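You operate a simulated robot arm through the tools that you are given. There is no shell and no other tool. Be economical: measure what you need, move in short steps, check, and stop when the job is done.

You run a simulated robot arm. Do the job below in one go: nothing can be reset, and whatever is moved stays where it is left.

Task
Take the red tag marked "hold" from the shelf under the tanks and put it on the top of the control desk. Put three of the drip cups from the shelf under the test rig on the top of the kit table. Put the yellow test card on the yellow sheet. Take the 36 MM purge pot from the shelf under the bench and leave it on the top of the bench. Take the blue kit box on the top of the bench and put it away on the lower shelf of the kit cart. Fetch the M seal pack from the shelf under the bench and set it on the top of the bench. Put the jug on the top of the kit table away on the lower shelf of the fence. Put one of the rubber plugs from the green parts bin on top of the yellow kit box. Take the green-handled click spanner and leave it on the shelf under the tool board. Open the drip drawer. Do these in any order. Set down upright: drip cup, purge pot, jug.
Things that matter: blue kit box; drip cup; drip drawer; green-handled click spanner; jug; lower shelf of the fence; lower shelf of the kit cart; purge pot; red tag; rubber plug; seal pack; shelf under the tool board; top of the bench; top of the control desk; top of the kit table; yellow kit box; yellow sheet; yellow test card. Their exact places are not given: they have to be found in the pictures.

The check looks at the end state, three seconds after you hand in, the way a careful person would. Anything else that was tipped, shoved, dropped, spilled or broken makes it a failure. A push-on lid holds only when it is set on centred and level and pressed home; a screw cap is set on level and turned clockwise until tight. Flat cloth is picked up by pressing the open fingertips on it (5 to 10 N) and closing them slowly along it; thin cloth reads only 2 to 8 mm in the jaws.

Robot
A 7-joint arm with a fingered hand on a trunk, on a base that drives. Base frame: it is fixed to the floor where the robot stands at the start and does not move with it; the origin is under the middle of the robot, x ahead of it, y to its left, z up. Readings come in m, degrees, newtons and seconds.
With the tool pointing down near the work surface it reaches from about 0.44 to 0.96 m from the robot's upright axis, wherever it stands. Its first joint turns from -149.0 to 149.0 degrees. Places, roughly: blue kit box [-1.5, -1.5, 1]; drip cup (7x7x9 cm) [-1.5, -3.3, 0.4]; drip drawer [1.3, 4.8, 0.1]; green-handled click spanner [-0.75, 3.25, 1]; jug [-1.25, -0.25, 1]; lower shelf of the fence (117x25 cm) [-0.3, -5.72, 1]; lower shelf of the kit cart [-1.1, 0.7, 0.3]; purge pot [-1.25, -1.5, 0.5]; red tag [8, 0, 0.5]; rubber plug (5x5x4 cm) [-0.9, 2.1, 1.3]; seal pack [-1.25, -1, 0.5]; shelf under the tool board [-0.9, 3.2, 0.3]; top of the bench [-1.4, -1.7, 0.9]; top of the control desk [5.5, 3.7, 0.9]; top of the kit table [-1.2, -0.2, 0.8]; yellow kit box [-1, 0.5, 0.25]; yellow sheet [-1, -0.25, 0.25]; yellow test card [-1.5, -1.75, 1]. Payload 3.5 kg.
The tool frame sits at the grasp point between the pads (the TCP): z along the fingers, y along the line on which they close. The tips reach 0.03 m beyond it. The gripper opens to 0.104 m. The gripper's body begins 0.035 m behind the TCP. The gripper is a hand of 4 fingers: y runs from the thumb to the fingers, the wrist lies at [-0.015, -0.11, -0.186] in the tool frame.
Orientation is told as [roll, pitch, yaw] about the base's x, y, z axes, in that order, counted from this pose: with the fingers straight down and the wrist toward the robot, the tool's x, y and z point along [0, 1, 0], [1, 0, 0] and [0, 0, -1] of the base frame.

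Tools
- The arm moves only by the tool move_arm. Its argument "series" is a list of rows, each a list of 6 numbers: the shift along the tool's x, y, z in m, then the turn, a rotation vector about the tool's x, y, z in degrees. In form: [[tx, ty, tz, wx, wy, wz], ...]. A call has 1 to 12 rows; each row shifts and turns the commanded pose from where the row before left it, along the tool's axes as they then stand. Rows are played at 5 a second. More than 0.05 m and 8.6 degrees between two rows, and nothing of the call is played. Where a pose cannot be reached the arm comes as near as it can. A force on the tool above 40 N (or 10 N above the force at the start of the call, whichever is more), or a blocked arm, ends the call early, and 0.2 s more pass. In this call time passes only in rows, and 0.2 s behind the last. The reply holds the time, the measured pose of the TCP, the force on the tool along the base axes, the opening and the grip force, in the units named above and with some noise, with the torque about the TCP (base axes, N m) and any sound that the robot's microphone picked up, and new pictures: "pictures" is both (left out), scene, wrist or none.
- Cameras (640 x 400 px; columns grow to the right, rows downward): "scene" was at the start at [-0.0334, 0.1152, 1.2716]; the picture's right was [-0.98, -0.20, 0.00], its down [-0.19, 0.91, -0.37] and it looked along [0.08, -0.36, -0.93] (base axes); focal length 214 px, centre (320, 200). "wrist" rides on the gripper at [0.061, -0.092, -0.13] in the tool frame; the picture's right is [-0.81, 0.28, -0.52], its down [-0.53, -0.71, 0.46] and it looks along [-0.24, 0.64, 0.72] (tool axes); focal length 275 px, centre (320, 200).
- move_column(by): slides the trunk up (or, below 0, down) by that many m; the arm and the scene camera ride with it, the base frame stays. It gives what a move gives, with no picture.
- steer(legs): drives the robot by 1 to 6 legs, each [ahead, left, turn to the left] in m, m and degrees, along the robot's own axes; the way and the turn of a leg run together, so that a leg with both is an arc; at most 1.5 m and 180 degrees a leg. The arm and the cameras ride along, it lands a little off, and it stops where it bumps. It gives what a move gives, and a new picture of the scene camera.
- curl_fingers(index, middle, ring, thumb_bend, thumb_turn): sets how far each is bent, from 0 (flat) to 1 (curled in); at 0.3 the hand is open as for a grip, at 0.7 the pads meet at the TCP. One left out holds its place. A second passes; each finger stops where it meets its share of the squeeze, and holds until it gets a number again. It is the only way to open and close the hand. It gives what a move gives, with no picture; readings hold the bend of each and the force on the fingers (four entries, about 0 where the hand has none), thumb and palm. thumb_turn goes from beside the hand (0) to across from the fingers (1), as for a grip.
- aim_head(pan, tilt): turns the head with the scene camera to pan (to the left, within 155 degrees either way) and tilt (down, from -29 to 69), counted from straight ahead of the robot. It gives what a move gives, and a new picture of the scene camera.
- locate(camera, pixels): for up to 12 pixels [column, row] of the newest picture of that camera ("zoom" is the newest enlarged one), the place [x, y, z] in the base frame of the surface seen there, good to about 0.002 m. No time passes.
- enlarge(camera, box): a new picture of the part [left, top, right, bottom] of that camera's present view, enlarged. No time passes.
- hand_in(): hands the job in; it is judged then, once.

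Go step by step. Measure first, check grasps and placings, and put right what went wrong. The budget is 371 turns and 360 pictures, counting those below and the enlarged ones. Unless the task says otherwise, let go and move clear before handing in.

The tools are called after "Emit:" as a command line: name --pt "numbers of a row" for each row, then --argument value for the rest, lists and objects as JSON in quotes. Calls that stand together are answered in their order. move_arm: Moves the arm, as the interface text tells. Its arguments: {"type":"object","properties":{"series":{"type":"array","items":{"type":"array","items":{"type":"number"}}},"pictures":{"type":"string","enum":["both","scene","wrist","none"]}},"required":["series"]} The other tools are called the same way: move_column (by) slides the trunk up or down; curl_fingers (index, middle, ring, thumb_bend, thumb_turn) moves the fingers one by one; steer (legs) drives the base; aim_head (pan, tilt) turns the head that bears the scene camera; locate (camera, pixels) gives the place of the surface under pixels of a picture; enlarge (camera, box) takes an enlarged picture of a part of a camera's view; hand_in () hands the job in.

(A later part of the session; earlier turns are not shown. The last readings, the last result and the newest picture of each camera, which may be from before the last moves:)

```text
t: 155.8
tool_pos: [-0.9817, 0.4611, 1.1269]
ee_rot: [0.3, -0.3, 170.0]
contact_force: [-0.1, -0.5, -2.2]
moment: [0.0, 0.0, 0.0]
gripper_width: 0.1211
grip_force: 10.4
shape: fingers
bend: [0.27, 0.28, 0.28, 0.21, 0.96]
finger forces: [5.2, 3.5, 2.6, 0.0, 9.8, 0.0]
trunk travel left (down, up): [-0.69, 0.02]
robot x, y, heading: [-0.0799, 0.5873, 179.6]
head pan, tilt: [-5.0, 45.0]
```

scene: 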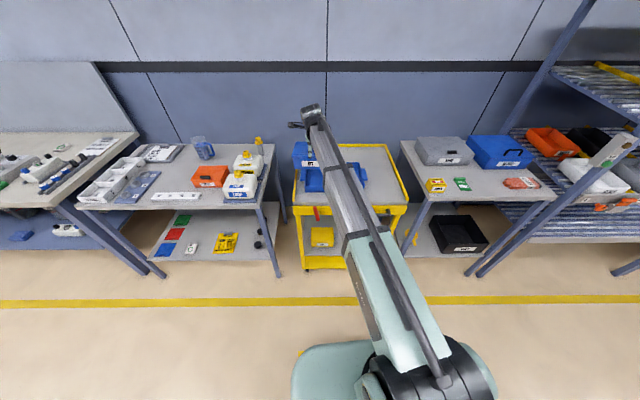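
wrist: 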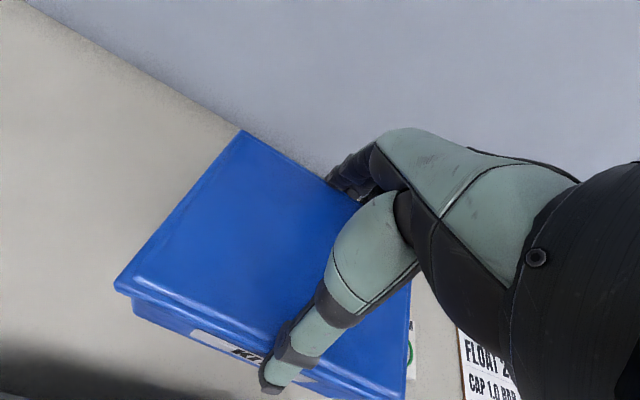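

Retract the arm, back off a little, then lower the trunk to look into the cart.

Emit:
move_arm --pt "0 -0.04 0 0 0 0" --pt "0 -0.04 0 0 0 0" --pt "0 -0.04 0 0 0 0" --pt "0 -0.04 0 0 0 0" --pt "0 -0.04 0 0 0 0" --pictures "none"

Emit:
steer --legs '[[-0.12, -0.1, 0]]'

Emit:
move_column --by -0.35

Emit:
aim_head --pan 0 --tilt 30

Emit:
enlarge --camera "scene" --box '[200, 120, 440, 280]'

```text
t: 157.0
tool_pos: [-0.7851, 0.4261, 1.1267]
ee_rot: [0.3, -0.4, 170.0]
contact_force: [0.9, -0.1, -2.4]
moment: [-0.01, 0.01, 0.03]
gripper_width: 0.1208
grip_force: 10.3
shape: fingers
bend: [0.27, 0.28, 0.28, 0.21, 0.96]
finger forces: [5.0, 3.5, 2.5, 0.1, 9.8, 0.0]
trunk travel left (down, up): [-0.69, 0.02]
robot x, y, heading: [-0.0803, 0.5818, 179.7]
head pan, tilt: [-5.0, 45.0]
```

```text
t: 158.4
tool_pos: [-0.6664, 0.5265, 1.1274]
ee_rot: [0.4, -0.3, 170.0]
contact_force: [1.1, 0.5, -3.0]
moment: [0.02, 0.03, 0.0]
gripper_width: 0.1206
grip_force: 10.4
shape: fingers
bend: [0.27, 0.28, 0.28, 0.21, 0.96]
finger forces: [4.9, 3.5, 2.4, 0.1, 9.7, 0.0]
trunk travel left (down, up): [-0.69, 0.02]
robot x, y, heading: [0.039, 0.6829, 180.3]
head pan, tilt: [-5.0, 45.0]
```

scene: 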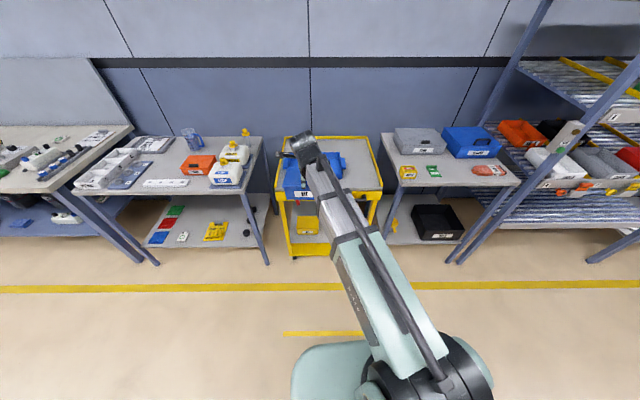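

```text
t: 161.8
tool_pos: [-0.6675, 0.5245, 0.7764]
ee_rot: [0.4, -0.3, 169.9]
contact_force: [-0.1, 0.4, -2.4]
moment: [0.0, -0.01, -0.03]
gripper_width: 0.1208
grip_force: 10.6
shape: fingers
bend: [0.27, 0.28, 0.28, 0.21, 0.96]
finger forces: [4.7, 3.5, 2.5, 0.1, 9.5, 0.0]
trunk travel left (down, up): [-0.34, 0.37]
robot x, y, heading: [0.0444, 0.6825, 180.0]
head pan, tilt: [-5.0, 45.0]
```

```text
t: 162.6
tool_pos: [-0.6667, 0.5246, 0.7774]
ee_rot: [0.3, -0.3, 169.9]
contact_force: [-0.8, 0.5, -3.0]
moment: [0.03, -0.01, 0.02]
gripper_width: 0.1208
grip_force: 10.2
shape: fingers
bend: [0.27, 0.28, 0.28, 0.21, 0.96]
finger forces: [4.8, 3.5, 2.5, 0.0, 9.5, 0.1]
trunk travel left (down, up): [-0.34, 0.37]
robot x, y, heading: [0.0403, 0.6852, 180.2]
head pan, tilt: [0.0, 30.0]
```

scene: 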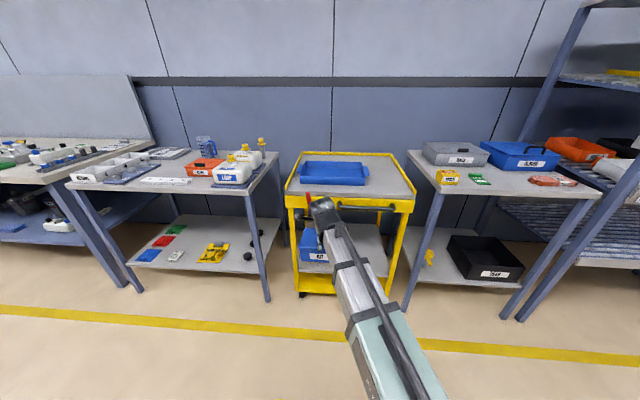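

```text
2.50 times, centred on (320, 200) of scene
```

zoom: 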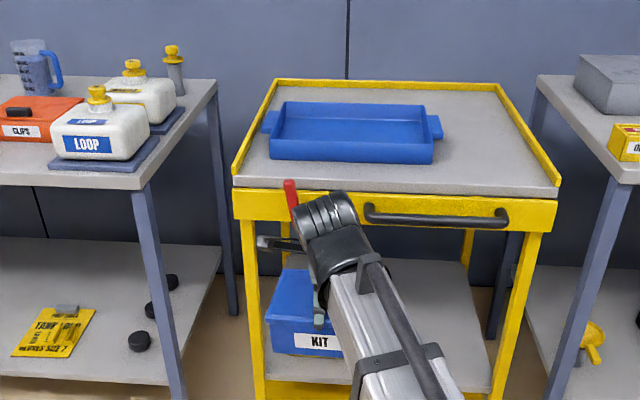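

Emit:
locate --camera "zoom" --pixels '[[430, 300], [470, 365], [258, 330], [525, 280], [435, 220], [395, 205], [292, 195], [240, 200], [545, 215], [440, 260], [465, 250], [470, 390]]'

```text
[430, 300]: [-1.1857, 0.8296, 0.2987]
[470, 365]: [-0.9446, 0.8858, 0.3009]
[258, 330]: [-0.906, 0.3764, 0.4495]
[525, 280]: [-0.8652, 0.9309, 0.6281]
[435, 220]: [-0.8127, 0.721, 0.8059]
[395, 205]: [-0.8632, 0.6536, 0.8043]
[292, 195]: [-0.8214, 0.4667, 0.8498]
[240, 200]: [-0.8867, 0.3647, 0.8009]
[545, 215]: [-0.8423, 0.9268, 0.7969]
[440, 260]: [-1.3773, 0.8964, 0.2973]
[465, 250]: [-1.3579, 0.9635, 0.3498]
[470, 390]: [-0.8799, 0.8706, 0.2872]
```

Cart interior: y 0.39..0.92, shelf z 0.30, front posts x≈-0.87. I lower, shift right, and check the gap beside the yellow box.

Emit:
move_column --by -0.33

Emit:
steer --legs '[[0, -0.25, 0]]'

Emit:
enlarge --camera "scene" --box '[200, 180, 440, 340]'

```text
t: 165.8
tool_pos: [-0.6671, 0.5255, 0.4468]
ee_rot: [0.2, -0.3, 169.9]
contact_force: [0.0, -0.2, -2.3]
moment: [0.03, 0.02, -0.01]
gripper_width: 0.1203
grip_force: 9.9
shape: fingers
bend: [0.27, 0.28, 0.28, 0.21, 0.96]
finger forces: [4.7, 3.4, 2.5, 0.0, 9.3, 0.0]
trunk travel left (down, up): [-0.01, 0.7]
robot x, y, heading: [0.0403, 0.6818, 180.2]
head pan, tilt: [0.0, 30.0]
```

```text
t: 167.6
tool_pos: [-0.6655, 0.772, 0.4459]
ee_rot: [0.3, -0.2, 169.9]
contact_force: [0.0, -0.4, -2.7]
moment: [0.02, 0.02, -0.02]
gripper_width: 0.1207
grip_force: 10.2
shape: fingers
bend: [0.27, 0.28, 0.28, 0.21, 0.96]
finger forces: [4.7, 3.4, 2.5, 0.0, 9.2, 0.0]
trunk travel left (down, up): [-0.01, 0.7]
robot x, y, heading: [0.0384, 0.9252, 180.3]
head pan, tilt: [0.0, 30.0]
```

scene: 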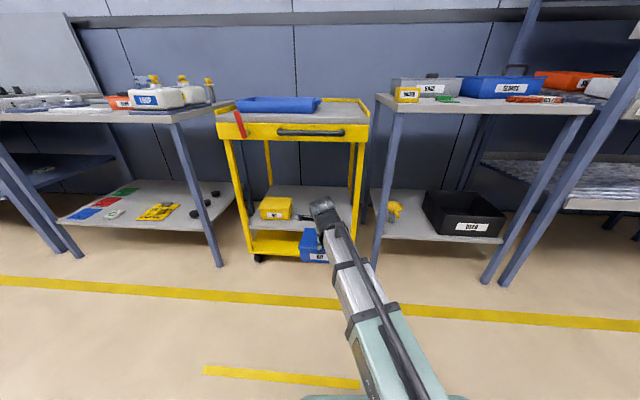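

```text
2.50 times, centred on (320, 260) of scene
```

zoom: 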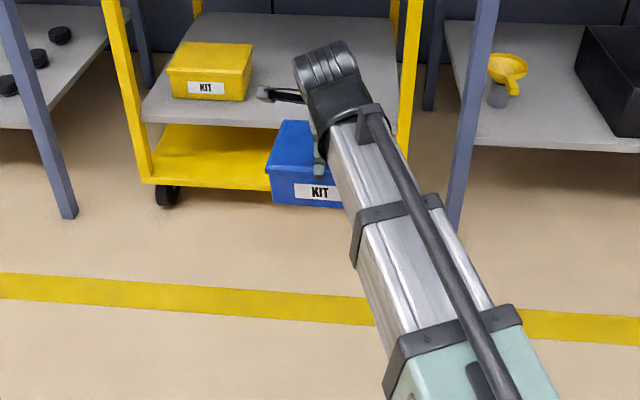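

Emit:
locate --camera "zoom" --pixels '[[185, 45], [252, 47], [168, 70], [245, 78], [210, 60], [240, 100], [145, 120], [265, 122], [260, 60], [370, 80], [130, 150], [200, 150]]'

```text
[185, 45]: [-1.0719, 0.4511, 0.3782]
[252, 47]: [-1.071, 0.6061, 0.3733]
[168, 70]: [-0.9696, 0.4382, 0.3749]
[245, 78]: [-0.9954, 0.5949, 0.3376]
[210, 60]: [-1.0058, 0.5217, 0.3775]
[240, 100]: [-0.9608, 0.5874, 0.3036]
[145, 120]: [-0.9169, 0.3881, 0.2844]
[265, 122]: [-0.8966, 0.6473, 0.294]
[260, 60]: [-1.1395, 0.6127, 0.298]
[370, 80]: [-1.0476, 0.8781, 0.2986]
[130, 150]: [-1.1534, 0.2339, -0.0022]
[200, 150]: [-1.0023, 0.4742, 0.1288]
```

Yellow box spans y .44-.605; I'll set the blue box at (-1.12, 0.77). Square it and drive in.

Emit:
move_arm --pt "0 0 0 0 0 -5" --pt "0 0 0 0 0 -5" --pictures "none"

Emit:
steer --legs '[[0.4, 0.0, 0]]'

Emit:
enlarge --camera "scene" --box '[200, 180, 440, 340]'

```text
t: 168.2
tool_pos: [-0.6677, 0.7725, 0.4475]
ee_rot: [0.3, -0.4, -179.8]
contact_force: [0.0, 0.5, -3.0]
moment: [-0.04, 0.01, 0.03]
gripper_width: 0.1204
grip_force: 10.1
shape: fingers
bend: [0.27, 0.28, 0.28, 0.21, 0.96]
finger forces: [4.7, 3.3, 2.6, 0.0, 9.2, 0.0]
trunk travel left (down, up): [-0.01, 0.7]
robot x, y, heading: [0.038, 0.9294, -179.9]
head pan, tilt: [0.0, 30.0]
```

```text
t: 170.7
tool_pos: [-1.0511, 0.7719, 0.4472]
ee_rot: [0.2, -0.2, 179.9]
contact_force: [0.0, 0.1, -2.7]
moment: [0.01, 0.01, -0.04]
gripper_width: 0.1202
grip_force: 9.6
shape: fingers
bend: [0.27, 0.28, 0.28, 0.21, 0.96]
finger forces: [4.5, 3.3, 2.4, 0.0, 9.2, 0.0]
trunk travel left (down, up): [-0.01, 0.7]
robot x, y, heading: [-0.3453, 0.9319, 179.9]
head pan, tilt: [0.0, 30.0]
```

scene: 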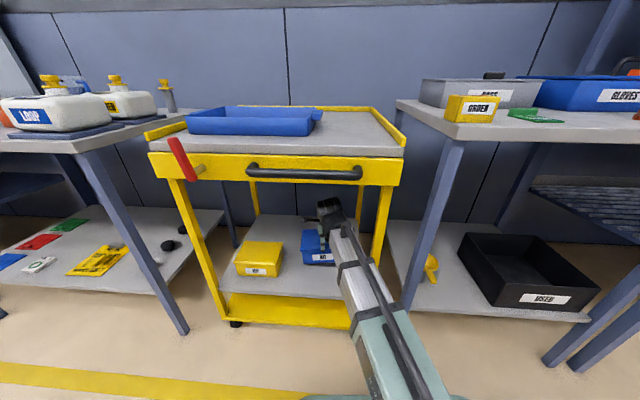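

```text
2.50 times, centred on (320, 260) of scene
```

zoom: 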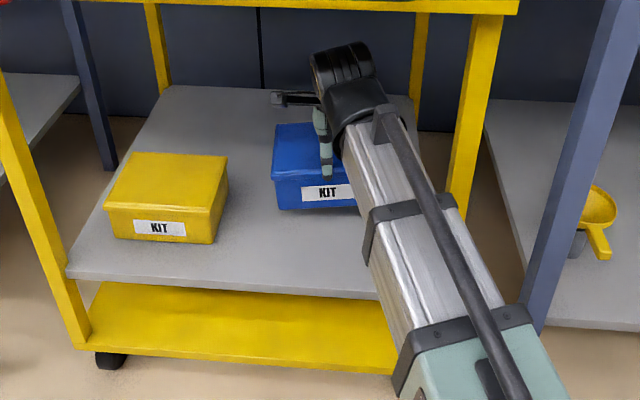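

Good clearance. Extend and lower to the shelf.

Emit:
move_arm --pt "0 0.03 0 0 0 0" --pt "0 0.03 0 0 0 0" --pt "0 0 0.03 0 0 0" --pt "0 0 0.02 0 0 0" --pt "0 0 0.003 0 0 0" --pictures "wrist"

```text
t: 171.9
tool_pos: [-1.1116, 0.7734, 0.3941]
ee_rot: [0.1, -0.4, 179.9]
contact_force: [0.1, 1.0, -0.8]
moment: [-0.12, -0.09, 0.02]
gripper_width: 0.1204
grip_force: 10.9
shape: fingers
bend: [0.27, 0.28, 0.28, 0.21, 0.96]
finger forces: [5.9, 3.4, 3.0, 0.1, 10.4, 0.0]
trunk travel left (down, up): [-0.01, 0.7]
robot x, y, heading: [-0.3446, 0.9274, 180.0]
head pan, tilt: [0.0, 30.0]
```

wrist: 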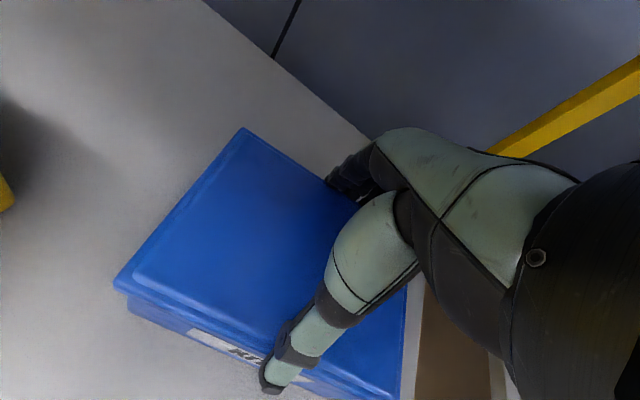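

Force dropped to -0.8 N: touching. Lower 2 mm more and release.

Emit:
move_arm --pt "0 0 0.002 0 0 0" --pictures "none"

Emit:
curl_fingers --index 0.12 --middle 0.12 --ring 0.12 --thumb_bend 0.12

Emit:
move_arm --pt "0 0 -0.02 0 0 0" --pt "0 0 -0.04 0 0 0" --pt "0 0 -0.04 0 0 0" --pictures "wrist"

Emit:
steer --legs '[[-0.3, 0, 0]]'

```text
t: 172.3
tool_pos: [-1.1117, 0.7738, 0.3942]
ee_rot: [0.2, -0.3, 179.9]
contact_force: [-1.0, 1.4, 2.2]
moment: [-0.08, -0.14, 0.04]
gripper_width: 0.1207
grip_force: 12.0
shape: fingers
bend: [0.27, 0.28, 0.28, 0.21, 0.96]
finger forces: [6.2, 3.6, 3.0, 0.1, 11.0, 0.1]
trunk travel left (down, up): [-0.01, 0.7]
robot x, y, heading: [-0.3472, 0.9282, 180.0]
head pan, tilt: [0.0, 30.0]
```

```text
t: 173.3
tool_pos: [-1.1102, 0.7718, 0.3922]
ee_rot: [0.2, -0.4, 179.9]
contact_force: [-0.7, -0.7, 0.8]
moment: [0.02, -0.02, 0.04]
gripper_width: 0.1419
grip_force: 0.1
shape: fingers
bend: [0.12, 0.12, 0.12, 0.12, 0.97]
finger forces: [0.0, 0.0, 0.0, 0.0, 0.0, 0.0]
trunk travel left (down, up): [-0.01, 0.7]
robot x, y, heading: [-0.345, 0.9292, 180.0]
head pan, tilt: [0.0, 30.0]
```

```text
t: 174.1
tool_pos: [-1.112, 0.7706, 0.4947]
ee_rot: [0.3, -0.3, 180.0]
contact_force: [0.3, -0.5, 0.5]
moment: [0.0, 0.0, -0.01]
gripper_width: 0.1421
grip_force: 0.1
shape: fingers
bend: [0.12, 0.12, 0.12, 0.12, 0.97]
finger forces: [0.0, 0.1, 0.0, 0.1, 0.1, 0.1]
trunk travel left (down, up): [-0.01, 0.7]
robot x, y, heading: [-0.3412, 0.933, 180.0]
head pan, tilt: [0.0, 30.0]
```

wrist: 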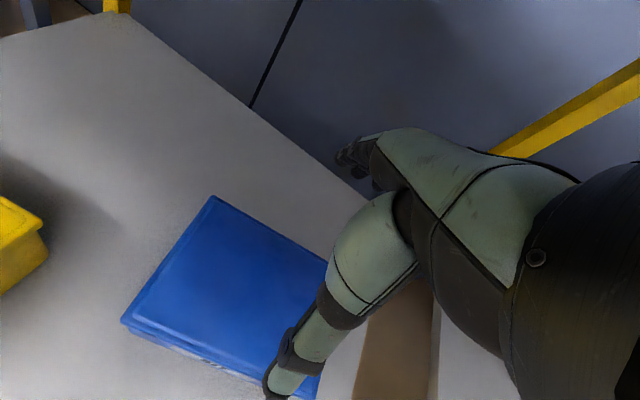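

```text
t: 176.1
tool_pos: [-0.8103, 0.7734, 0.4944]
ee_rot: [0.2, -0.2, 179.7]
contact_force: [-0.3, 0.0, 0.3]
moment: [-0.02, -0.02, 0.0]
gripper_width: 0.1422
grip_force: 0.1
shape: fingers
bend: [0.12, 0.12, 0.12, 0.12, 0.97]
finger forces: [0.0, 0.0, 0.1, 0.0, 0.0, 0.1]
trunk travel left (down, up): [-0.01, 0.7]
robot x, y, heading: [-0.0409, 0.9319, 179.8]
head pan, tilt: [0.0, 30.0]
```

scene: 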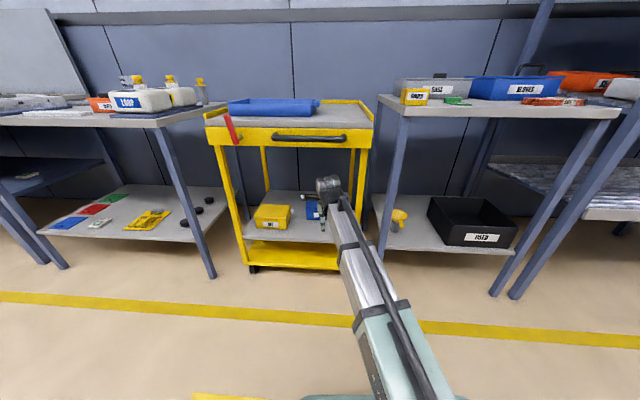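

Blue box stored. Next the rubber plug from the green bin at (-0.9, 2.1, 1.3): retract, raise, and drive along.

Emit:
steer --legs '[[-0.05, -1.1, 0]]'

Emit:
move_column --by 0.4

Emit:
move_column --by 0.3

Emit:
aim_head --pan 0 --tilt 20

```text
t: 177.9
tool_pos: [-0.8012, 0.8858, 0.4948]
ee_rot: [1.0, -0.5, -178.6]
contact_force: [0.8, -13.4, -0.8]
moment: [0.43, 0.04, 0.84]
gripper_width: 0.1422
grip_force: 6.4
shape: fingers
bend: [0.12, 0.12, 0.13, 0.12, 0.98]
finger forces: [0.0, 0.0, 13.4, 0.1, 0.1, 0.2]
trunk travel left (down, up): [-0.01, 0.7]
robot x, y, heading: [-0.0338, 1.0557, 180.0]
head pan, tilt: [0.0, 30.0]
stopped in leg 1: the force on the tool passed its limit at 76 N (the readings are from after the stop); the commanded pose is now the measured one
```

scene: 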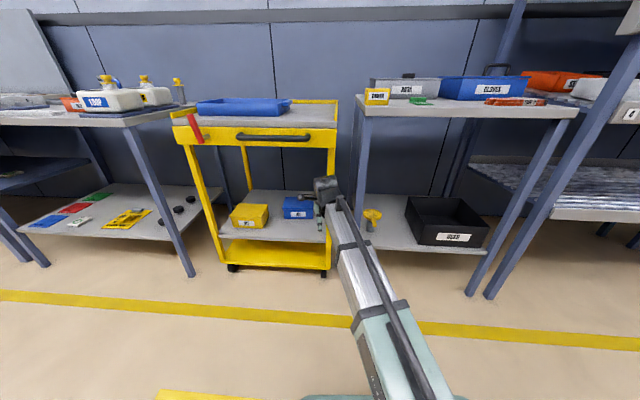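

```text
t: 179.9
tool_pos: [-0.7978, 0.8862, 0.701]
ee_rot: [0.9, 0.4, -178.7]
contact_force: [9.1, -8.3, -8.2]
moment: [-0.02, -0.19, 0.31]
gripper_width: 0.1423
grip_force: 7.2
shape: fingers
bend: [0.12, 0.12, 0.19, 0.12, 0.98]
finger forces: [0.0, 3.6, 11.4, 0.1, 0.0, 0.0]
trunk travel left (down, up): [-0.221, 0.489]
robot x, y, heading: [-0.0333, 1.0595, 180.0]
head pan, tilt: [0.0, 30.0]
stopped: the force on the tool passed its limit at 59 N (the readings are from after the stop); the commanded pose is now the measured one
```

```text
t: 180.4
tool_pos: [-0.7953, 0.8858, 0.7039]
ee_rot: [0.9, 1.1, -178.6]
contact_force: [6.1, -6.0, -8.5]
moment: [-0.06, -0.19, 0.39]
gripper_width: 0.1423
grip_force: 7.0
shape: fingers
bend: [0.12, 0.12, 0.15, 0.12, 0.98]
finger forces: [0.1, 7.0, 6.3, 0.1, 0.0, 0.0]
trunk travel left (down, up): [-0.228, 0.482]
robot x, y, heading: [-0.0338, 1.0564, -180.1]
head pan, tilt: [0.0, 30.0]
stopped: the force on the tool passed its limit at 48 N (the readings are from after the stop); the commanded pose is now the measured one
```

```text
t: 181.2
tool_pos: [-0.7951, 0.886, 0.7028]
ee_rot: [0.9, 1.0, -178.6]
contact_force: [11.9, -10.1, -15.1]
moment: [0.11, -0.12, 0.56]
gripper_width: 0.1422
grip_force: 10.9
shape: fingers
bend: [0.12, 0.12, 0.15, 0.12, 0.98]
finger forces: [0.1, 14.4, 7.6, 0.0, 0.0, 0.0]
trunk travel left (down, up): [-0.228, 0.482]
robot x, y, heading: [-0.0301, 1.0625, -179.9]
head pan, tilt: [0.0, 20.0]
```

scene: 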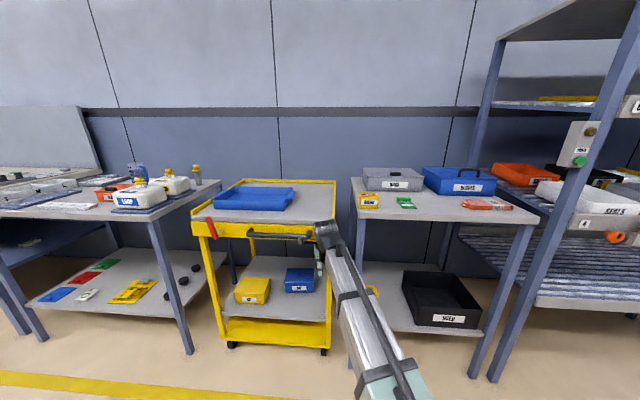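

I bumped the cart's right post and then the handle with the fingertips. Lower off the handle, move left and back away immediately.

Emit:
move_column --by -0.04

Emit:
steer --legs '[[0, 0.04, 0], [-0.25, 0, 0]]'

Emit:
enlarge --camera "scene" --box '[160, 140, 400, 300]'

```text
t: 182.0
tool_pos: [-0.7952, 0.8863, 0.6646]
ee_rot: [0.9, 1.0, -178.7]
contact_force: [7.5, -11.4, 5.1]
moment: [0.38, 0.53, 0.52]
gripper_width: 0.142
grip_force: 6.4
shape: fingers
bend: [0.12, 0.12, 0.13, 0.12, 0.98]
finger forces: [0.0, 0.1, 14.6, 0.0, 0.1, 0.1]
trunk travel left (down, up): [-0.188, 0.522]
robot x, y, heading: [-0.0367, 1.057, 180.2]
head pan, tilt: [0.0, 20.0]
```

```text
t: 184.2
tool_pos: [-0.5583, 0.8456, 0.6647]
ee_rot: [0.9, 0.9, -178.6]
contact_force: [0.1, 0.2, 0.0]
moment: [0.0, -0.03, -0.01]
gripper_width: 0.1422
grip_force: 0.0
shape: fingers
bend: [0.12, 0.12, 0.12, 0.12, 0.98]
finger forces: [0.0, 0.1, 0.0, 0.1, 0.0, 0.1]
trunk travel left (down, up): [-0.188, 0.522]
robot x, y, heading: [0.2047, 1.0171, 180.0]
head pan, tilt: [0.0, 20.0]
```

scene: 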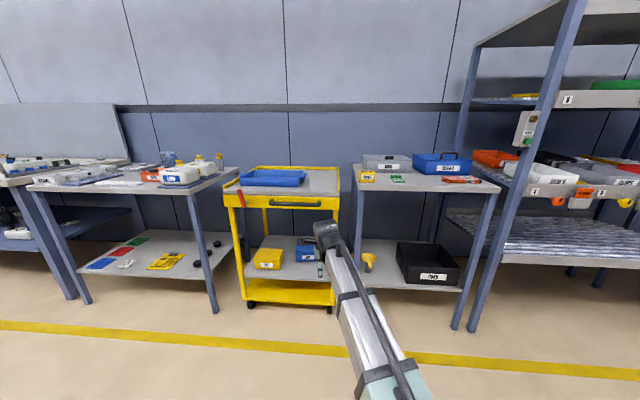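

```text
2.50 times, centred on (280, 220) of scene
```

zoom: 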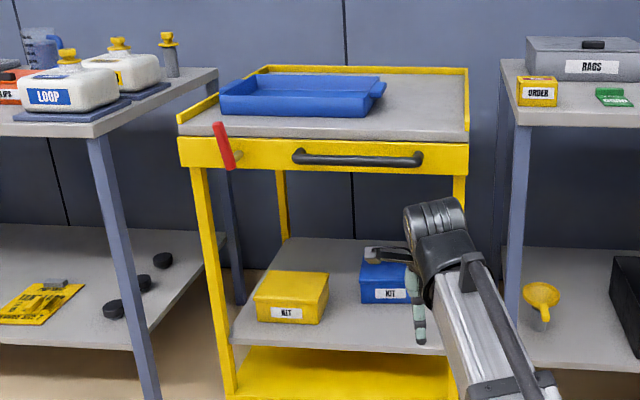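

Emit:
locate --camera "zoom" --pixels '[[258, 295], [325, 275], [185, 145], [465, 150], [220, 325], [375, 285], [300, 158], [420, 160]]'

```text
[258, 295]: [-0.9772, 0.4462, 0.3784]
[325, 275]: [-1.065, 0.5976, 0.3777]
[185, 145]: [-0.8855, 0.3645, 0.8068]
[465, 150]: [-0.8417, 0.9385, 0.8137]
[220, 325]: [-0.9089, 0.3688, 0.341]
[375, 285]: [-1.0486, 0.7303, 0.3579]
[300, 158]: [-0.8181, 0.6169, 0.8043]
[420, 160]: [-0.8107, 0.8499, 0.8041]
```

The cart did not move. Raise the trunk and continue to the green bin.

Emit:
move_column --by 0.4

Emit:
steer --legs '[[0, -1.0, 0]]'

Emit:
enlarge --camera "scene" --box '[200, 0, 440, 160]'

```text
t: 188.1
tool_pos: [-0.5572, 0.8474, 1.0641]
ee_rot: [1.0, 0.9, -178.7]
contact_force: [-0.7, -0.5, 0.3]
moment: [-0.02, -0.02, 0.0]
gripper_width: 0.1423
grip_force: 0.0
shape: fingers
bend: [0.12, 0.12, 0.12, 0.12, 0.98]
finger forces: [0.0, 0.1, 0.0, 0.1, 0.0, 0.0]
trunk travel left (down, up): [-0.588, 0.122]
robot x, y, heading: [0.2042, 1.0169, 179.8]
head pan, tilt: [0.0, 20.0]
```

```text
t: 193.2
tool_pos: [-0.563, 1.819, 1.0645]
ee_rot: [0.9, 1.0, -177.5]
contact_force: [0.9, -0.2, 0.4]
moment: [0.02, 0.03, 0.01]
gripper_width: 0.1423
grip_force: 0.0
shape: fingers
bend: [0.12, 0.12, 0.12, 0.12, 0.98]
finger forces: [0.0, 0.0, 0.0, 0.1, 0.0, 0.0]
trunk travel left (down, up): [-0.588, 0.122]
robot x, y, heading: [0.1956, 2.0057, -178.9]
head pan, tilt: [0.0, 20.0]
```

scene: 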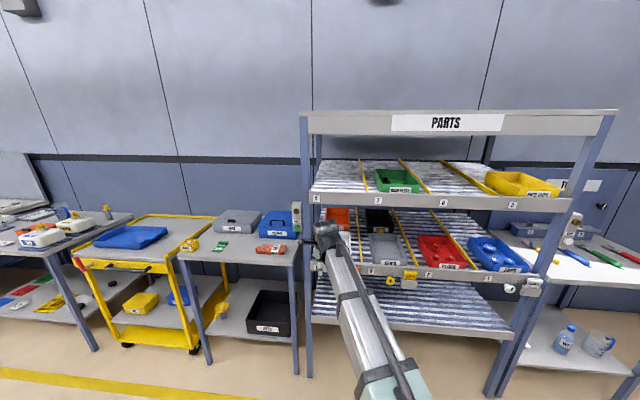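

```text
2.50 times, centred on (320, 80) of scene
```

zoom: 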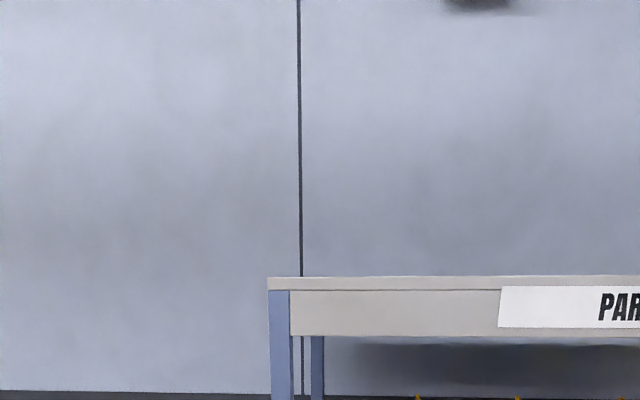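

The green bin is on the rack's upper tier at (398,182). Measure it.

Emit:
enlarge --camera "scene" --box '[340, 140, 460, 220]'

Emit:
locate --camera "zoom" --pixels '[[190, 165], [380, 165], [215, 255], [435, 255], [300, 240], [300, 195], [120, 300], [300, 310], [110, 120]]'

Emit:
locate --camera "scene" --pixels '[[308, 115], [612, 115], [315, 205], [570, 205], [450, 135], [400, 143], [310, 270], [535, 290], [300, 260]]'

```text
5.00 times, centred on (400, 180) of scene
```

zoom: 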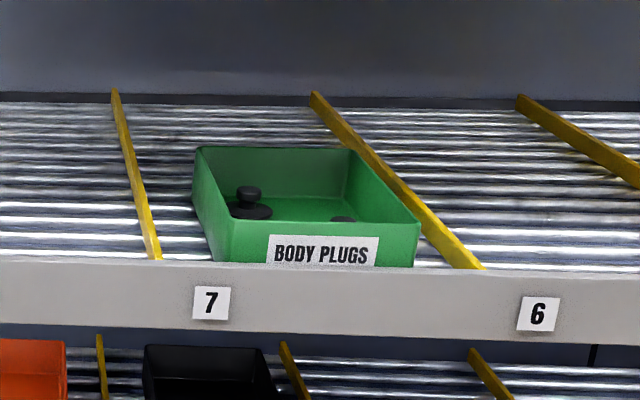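

```text
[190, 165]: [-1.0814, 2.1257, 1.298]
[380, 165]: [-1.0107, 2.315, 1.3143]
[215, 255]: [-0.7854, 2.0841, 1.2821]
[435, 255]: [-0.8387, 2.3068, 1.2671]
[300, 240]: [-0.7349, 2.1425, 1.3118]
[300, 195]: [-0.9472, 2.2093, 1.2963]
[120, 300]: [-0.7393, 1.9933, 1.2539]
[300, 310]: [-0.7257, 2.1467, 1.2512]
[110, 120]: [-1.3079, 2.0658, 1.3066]
```

```text
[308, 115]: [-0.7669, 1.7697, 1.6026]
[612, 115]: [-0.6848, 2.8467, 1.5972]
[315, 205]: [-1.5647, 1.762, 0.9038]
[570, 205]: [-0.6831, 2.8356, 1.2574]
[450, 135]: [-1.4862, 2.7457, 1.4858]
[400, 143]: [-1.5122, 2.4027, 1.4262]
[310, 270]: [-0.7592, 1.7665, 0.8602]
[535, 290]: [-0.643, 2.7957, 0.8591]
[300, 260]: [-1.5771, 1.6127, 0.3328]
```

I need a better, higher view into the bin. Retract the arm, raise fully, and come closer.

Emit:
move_arm --pt "0 -0.05 0 0 0 0" --pt "0 -0.05 0 0 0 0" --pt "0 -0.05 0 0 0 0" --pt "0 -0.05 0 0 0 0" --pictures "none"

Emit:
move_column --by 0.12

Emit:
steer --legs '[[0.3, -0.3, -1]]'

Emit:
aim_head --pan 15 --tilt 20

Emit:
enlarge --camera "scene" --box '[240, 140, 400, 240]'

```text
t: 194.2
tool_pos: [-0.3619, 1.8306, 1.0696]
ee_rot: [0.9, 1.0, -177.5]
contact_force: [0.6, -0.3, -0.1]
moment: [0.0, 0.01, 0.03]
gripper_width: 0.1422
grip_force: 0.1
shape: fingers
bend: [0.12, 0.12, 0.12, 0.12, 0.98]
finger forces: [0.0, 0.0, 0.0, 0.1, 0.1, 0.1]
trunk travel left (down, up): [-0.588, 0.122]
robot x, y, heading: [0.1954, 2.0066, -178.8]
head pan, tilt: [0.0, 20.0]
```

```text
t: 195.7
tool_pos: [-0.3633, 1.8289, 1.1895]
ee_rot: [1.0, 0.8, -177.5]
contact_force: [-0.1, -0.2, 0.0]
moment: [0.01, -0.01, 0.01]
gripper_width: 0.1423
grip_force: 0.0
shape: fingers
bend: [0.12, 0.12, 0.12, 0.12, 0.98]
finger forces: [0.0, 0.1, 0.1, 0.0, 0.1, 0.0]
trunk travel left (down, up): [-0.708, 0.002]
robot x, y, heading: [0.1914, 2.0041, -178.9]
head pan, tilt: [0.0, 20.0]
```

```text
t: 198.3
tool_pos: [-0.6631, 2.1289, 1.19]
ee_rot: [0.9, 0.9, -178.4]
contact_force: [5.6, 0.1, -4.9]
moment: [-0.01, -0.16, -0.01]
gripper_width: 0.1423
grip_force: 3.8
shape: fingers
bend: [0.12, 0.12, 0.12, 0.12, 0.98]
finger forces: [0.0, 7.2, 0.1, 0.2, 0.1, 0.0]
trunk travel left (down, up): [-0.708, 0.002]
robot x, y, heading: [-0.1083, 2.2943, -179.4]
head pan, tilt: [0.0, 20.0]
```

scene: 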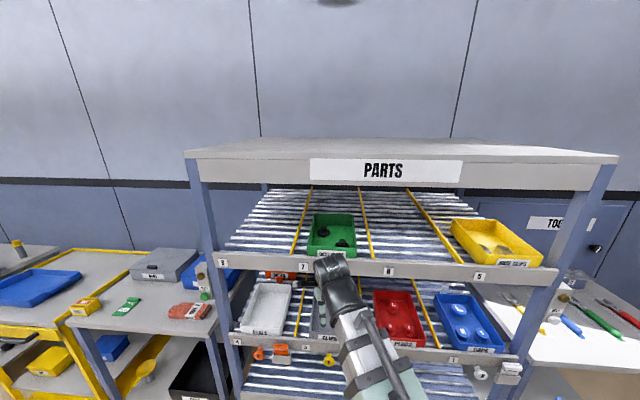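

```text
t: 199.0
tool_pos: [-0.6623, 2.1283, 1.1894]
ee_rot: [0.9, 1.0, -178.4]
contact_force: [3.8, -0.8, -4.4]
moment: [-0.05, -0.16, -0.01]
gripper_width: 0.142
grip_force: 3.3
shape: fingers
bend: [0.12, 0.12, 0.12, 0.12, 0.98]
finger forces: [0.1, 6.4, 0.1, 0.0, 0.0, 0.0]
trunk travel left (down, up): [-0.708, 0.002]
robot x, y, heading: [-0.1069, 2.2984, -179.6]
head pan, tilt: [15.0, 20.0]
```

scene: 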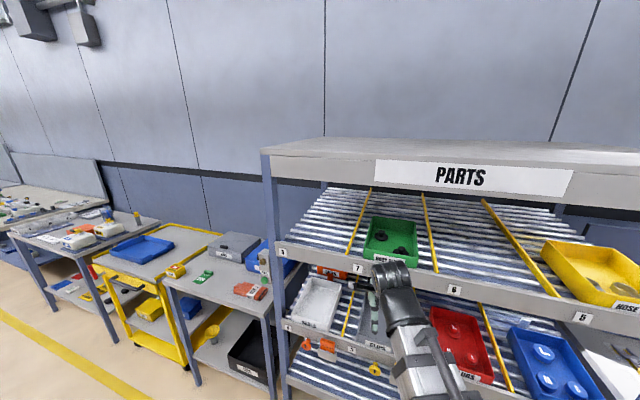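

```text
4.00 times, centred on (320, 190) of scene
```

zoom: 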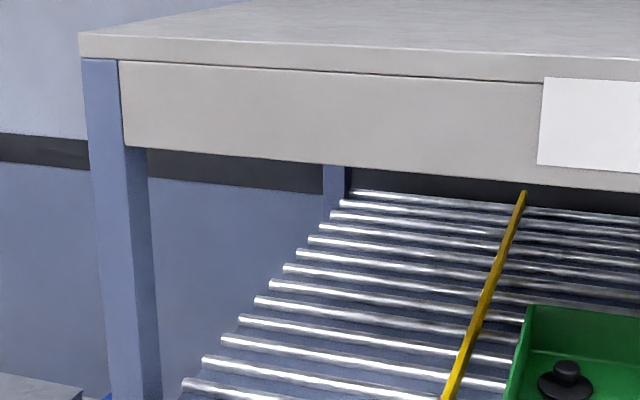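

The middle finger grazes the shelf lip; back off 6 cm, then zoom on the bin at (392,240).

Emit:
steer --legs '[[-0.07, 0, 0]]'

Emit:
enlarge --camera "scene" --box '[340, 190, 460, 270]'

```text
t: 200.1
tool_pos: [-0.5922, 2.1306, 1.1898]
ee_rot: [0.9, 0.9, -178.4]
contact_force: [0.3, 0.4, 1.0]
moment: [-0.01, 0.02, -0.03]
gripper_width: 0.1423
grip_force: 0.0
shape: fingers
bend: [0.12, 0.12, 0.12, 0.12, 0.98]
finger forces: [0.0, 0.0, 0.0, 0.0, 0.0, 0.1]
trunk travel left (down, up): [-0.708, 0.002]
robot x, y, heading: [-0.0384, 2.2945, -179.8]
head pan, tilt: [15.0, 20.0]
```

scene: 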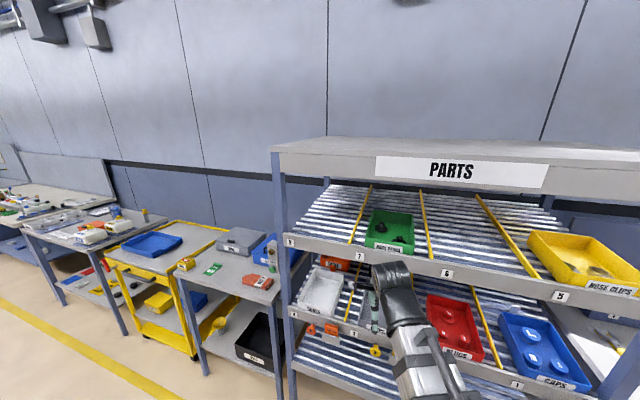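

```text
5.00 times, centred on (400, 230) of scene
```

zoom: 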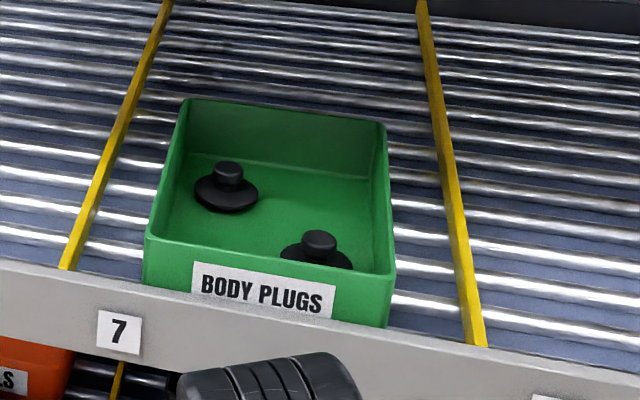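

Emit:
locate --camera "zoom" --pixels '[[229, 168], [228, 185], [225, 200], [319, 238], [318, 255], [190, 100], [384, 122], [147, 238], [388, 270], [290, 195], [270, 252], [265, 225]]'

Emit:
locate --camera "scene" --pixels '[[330, 170], [450, 195], [330, 145], [480, 140], [345, 185], [285, 240]]'

```text
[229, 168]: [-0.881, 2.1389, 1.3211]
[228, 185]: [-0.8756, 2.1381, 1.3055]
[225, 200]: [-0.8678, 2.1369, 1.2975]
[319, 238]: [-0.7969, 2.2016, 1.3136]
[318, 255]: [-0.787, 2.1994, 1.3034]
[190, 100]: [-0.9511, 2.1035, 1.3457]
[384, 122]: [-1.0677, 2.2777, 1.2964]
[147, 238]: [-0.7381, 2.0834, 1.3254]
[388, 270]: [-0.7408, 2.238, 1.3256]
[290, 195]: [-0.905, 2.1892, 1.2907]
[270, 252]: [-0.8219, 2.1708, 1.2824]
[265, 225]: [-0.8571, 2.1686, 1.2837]
```

```text
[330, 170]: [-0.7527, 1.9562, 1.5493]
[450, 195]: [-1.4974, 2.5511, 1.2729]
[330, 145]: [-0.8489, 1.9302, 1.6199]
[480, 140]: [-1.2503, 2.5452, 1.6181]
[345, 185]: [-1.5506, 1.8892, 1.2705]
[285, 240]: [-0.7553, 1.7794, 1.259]
```

Plug 1: knob at (-0.880,2.139), top z 1.321, flange ~1.298, bin floor 1.285; roof fascia bottom ~1.52. I'll approach tilted 30° forward. First raise and tilt in front of the rack with a half-closed hand.

Emit:
curl_fingers --index 0.48 --middle 0.48 --ring 0.48 --thumb_bend 0.48

Emit:
move_arm --pt "0 0 -0.05 0 0 0" --pt "0 0 -0.05 0 0 0" --pt "0 0 -0.05 0 0 0" --pt "0 0 -0.04 0 0 0" --pt "0 0 0 -7.5 0 0" --pt "0 0 0 -7.5 0 0" --pt "0 0 0 -7.5 0 0" --pt "0 0 0 -7.5 0 0"

```text
t: 201.1
tool_pos: [-0.5946, 2.1293, 1.1892]
ee_rot: [0.9, 1.0, -178.4]
contact_force: [-0.1, 0.2, 0.3]
moment: [0.01, -0.01, 0.0]
gripper_width: 0.0577
grip_force: 0.1
shape: fingers
bend: [0.48, 0.48, 0.48, 0.48, 0.98]
finger forces: [0.0, 0.1, 0.1, 0.0, 0.0, 0.0]
trunk travel left (down, up): [-0.708, 0.002]
robot x, y, heading: [-0.0351, 2.2959, -179.9]
head pan, tilt: [15.0, 20.0]
```

```text
t: 202.8
tool_pos: [-0.5967, 2.1323, 1.3796]
ee_rot: [1.2, -29.2, -179.0]
contact_force: [-0.1, 0.0, 0.1]
moment: [0.01, 0.0, 0.01]
gripper_width: 0.0576
grip_force: 0.1
shape: fingers
bend: [0.48, 0.48, 0.48, 0.48, 0.98]
finger forces: [0.1, 0.0, 0.1, 0.0, 0.1, 0.0]
trunk travel left (down, up): [-0.708, 0.002]
robot x, y, heading: [-0.0358, 2.2981, -179.8]
head pan, tilt: [15.0, 20.0]
```

scene: 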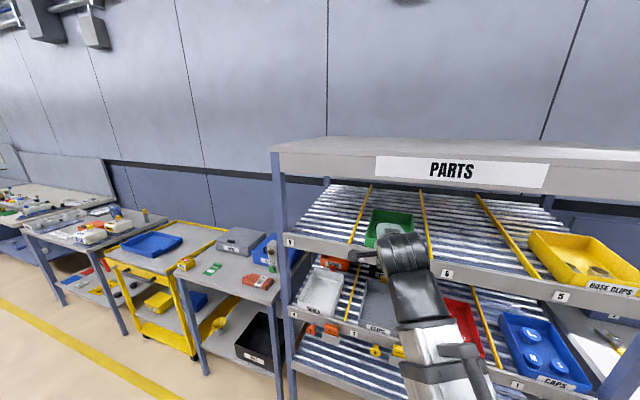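
wrist: 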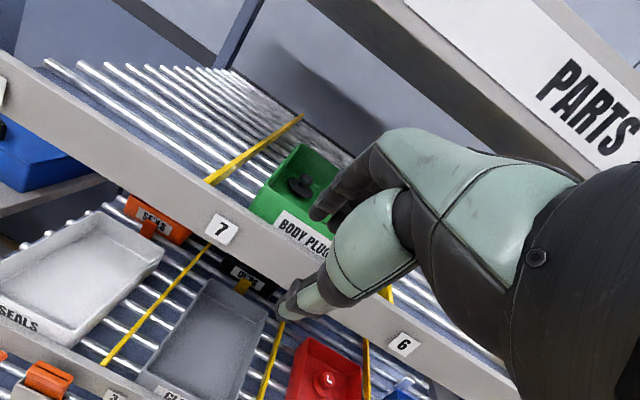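

Tilt is good. Move horizontally forward 0.2 m through the opening.

Emit:
move_arm --pt "-0.005 0.035 0.0196 0 0 0" --pt "-0.005 0.035 0.0196 0 0 0" --pt "-0.005 0.035 0.0196 0 0 0" --pt "-0.004 0.035 0.0196 0 0 0" --pt "0 0.035 0.0196 0 0 0"

Emit:
enlarge --camera "wrist" --box '[200, 100, 440, 340]'

```text
t: 204.1
tool_pos: [-0.7971, 2.1464, 1.378]
ee_rot: [1.0, -29.2, -179.0]
contact_force: [0.4, 0.3, 10.7]
moment: [-0.05, -0.14, -0.01]
gripper_width: 0.0494
grip_force: 6.2
shape: fingers
bend: [0.48, 0.48, 0.48, 0.53, 0.98]
finger forces: [0.0, 0.1, 0.0, 0.1, 12.2, 0.0]
trunk travel left (down, up): [-0.708, 0.002]
robot x, y, heading: [-0.0339, 2.297, -179.7]
head pan, tilt: [15.0, 20.0]
```

scene: 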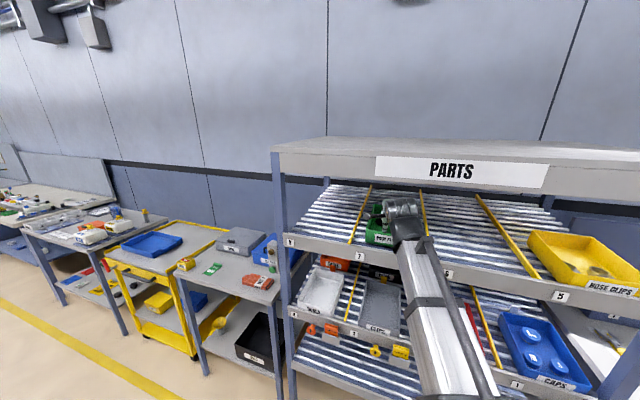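
wrist: 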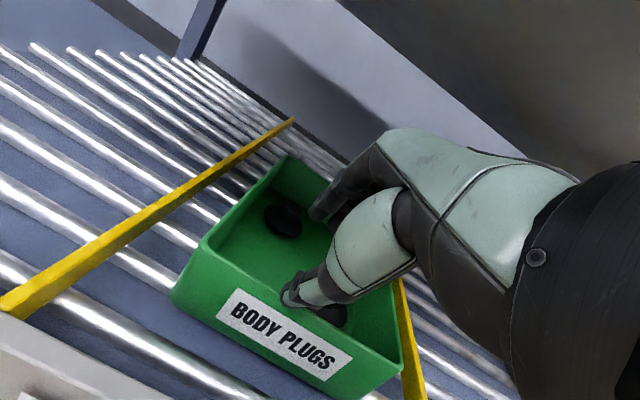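

```text
1.67 times, centred on (320, 220) of wrist
```

zoom: 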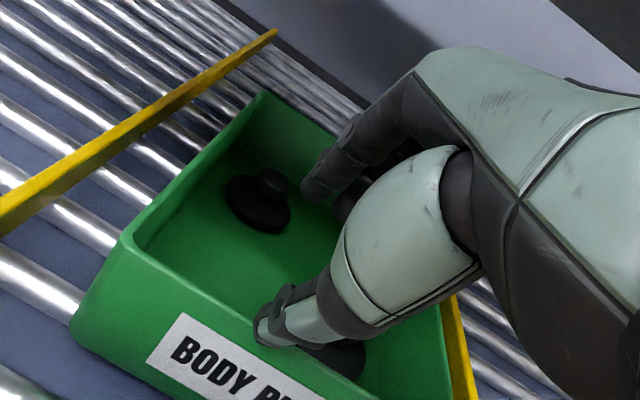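

The thumb grazed the front rim (12 N); lift 2 cm and proceed forward 7 cm.

Emit:
move_arm --pt "0 0.0098 -0.0174 0 0 0" --pt "0 0.03 0.017 0 0 0" --pt "0 0.031 0.0175 0 0 0" --pictures "wrist"

Emit:
enlarge --camera "wrist" --box '[200, 140, 400, 340]'

Emit:
enlarge --camera "scene" --box '[340, 180, 460, 260]'

```text
t: 204.8
tool_pos: [-0.8672, 2.1477, 1.3969]
ee_rot: [1.1, -28.9, -178.9]
contact_force: [-0.7, -0.7, 0.2]
moment: [0.02, 0.01, -0.03]
gripper_width: 0.0573
grip_force: 0.0
shape: fingers
bend: [0.48, 0.48, 0.48, 0.48, 0.98]
finger forces: [0.0, 0.0, 0.0, 0.1, 0.0, 0.1]
trunk travel left (down, up): [-0.708, 0.002]
robot x, y, heading: [-0.0323, 2.2965, -179.7]
head pan, tilt: [15.0, 20.0]
```

wrist: 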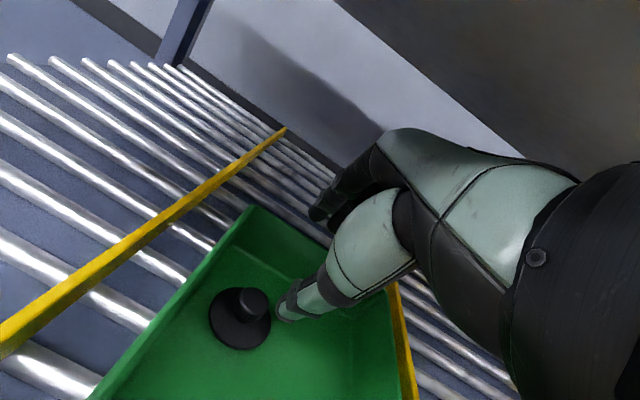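

```text
2.00 times, centred on (300, 240) of wrist
```

zoom: 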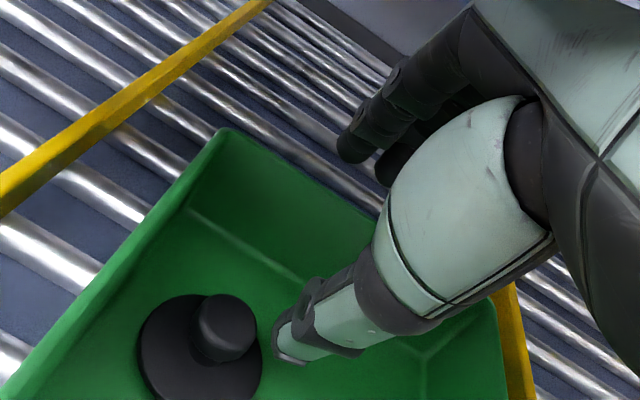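

```text
5.00 times, centred on (400, 220) of scene
```

zoom: 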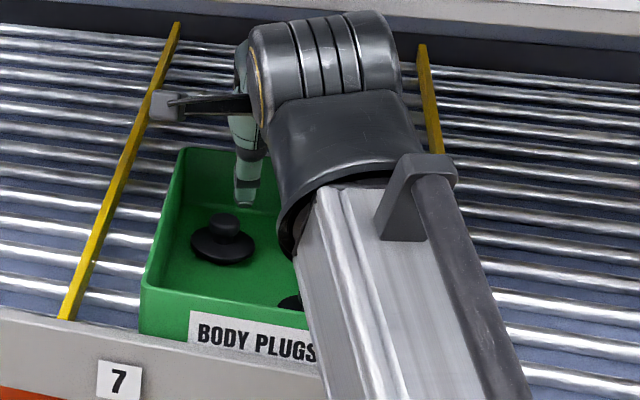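

Emit:
locate --camera "wrist" --pixels '[[252, 300], [246, 310], [225, 325], [262, 320], [285, 310], [318, 212]]'

Emit:
locate --camera "zoom" --pixels '[[224, 220], [222, 250], [245, 200], [243, 190]]'

```text
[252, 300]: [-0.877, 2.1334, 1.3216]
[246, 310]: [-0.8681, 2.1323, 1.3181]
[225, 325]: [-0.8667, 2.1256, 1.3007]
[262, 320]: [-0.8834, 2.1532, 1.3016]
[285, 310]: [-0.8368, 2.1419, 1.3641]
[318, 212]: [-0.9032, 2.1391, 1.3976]
```

```text
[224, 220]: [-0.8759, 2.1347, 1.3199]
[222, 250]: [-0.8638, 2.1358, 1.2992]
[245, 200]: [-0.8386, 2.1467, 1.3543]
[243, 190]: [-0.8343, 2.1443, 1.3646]
```

Knob centre (-0.878,2.1345), top 1.3215. Pre-close to ~35 mm and descend around the knob.

Emit:
curl_fingers --index 0.55 --middle 0.55 --ring 0.45 --thumb_bend 0.55

Emit:
move_arm --pt "0.005 -0.011 0.028 0 0 0" --pictures "wrist"

Emit:
enlarge --camera "wrist" --box '[200, 180, 360, 340]'

Emit:
locate --camera "wrist" --pixels '[[287, 285], [295, 300], [318, 220], [255, 300]]'

```text
t: 205.8
tool_pos: [-0.8656, 2.1469, 1.3965]
ee_rot: [1.0, -29.0, -179.0]
contact_force: [0.1, 0.5, 0.0]
moment: [-0.02, 0.01, 0.03]
gripper_width: 0.0396
grip_force: 0.1
shape: fingers
bend: [0.55, 0.55, 0.45, 0.55, 0.98]
finger forces: [0.1, 0.0, 0.1, 0.0, 0.0, 0.1]
trunk travel left (down, up): [-0.708, 0.002]
robot x, y, heading: [-0.0333, 2.2966, -179.7]
head pan, tilt: [15.0, 20.0]
```

```text
t: 206.2
tool_pos: [-0.8705, 2.1406, 1.3668]
ee_rot: [1.1, -29.0, -179.0]
contact_force: [0.0, 0.1, -0.1]
moment: [0.01, 0.03, -0.05]
gripper_width: 0.0396
grip_force: 0.0
shape: fingers
bend: [0.55, 0.55, 0.45, 0.55, 0.98]
finger forces: [0.0, 0.0, 0.1, 0.0, 0.1, 0.0]
trunk travel left (down, up): [-0.708, 0.002]
robot x, y, heading: [-0.0371, 2.2977, -179.8]
head pan, tilt: [15.0, 20.0]
```

wrist: 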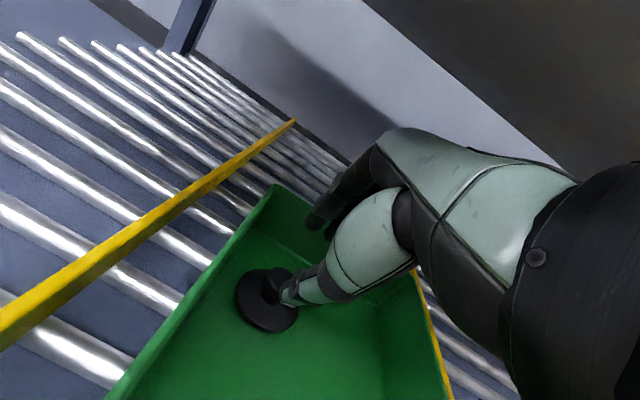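

```text
2.50 times, centred on (280, 260) of wrist
```

zoom: 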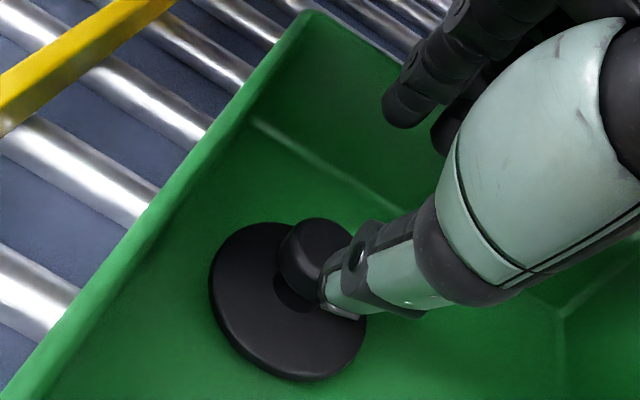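

```text
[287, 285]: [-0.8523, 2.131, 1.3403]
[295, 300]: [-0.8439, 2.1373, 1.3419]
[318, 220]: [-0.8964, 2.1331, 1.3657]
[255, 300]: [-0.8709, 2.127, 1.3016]
```

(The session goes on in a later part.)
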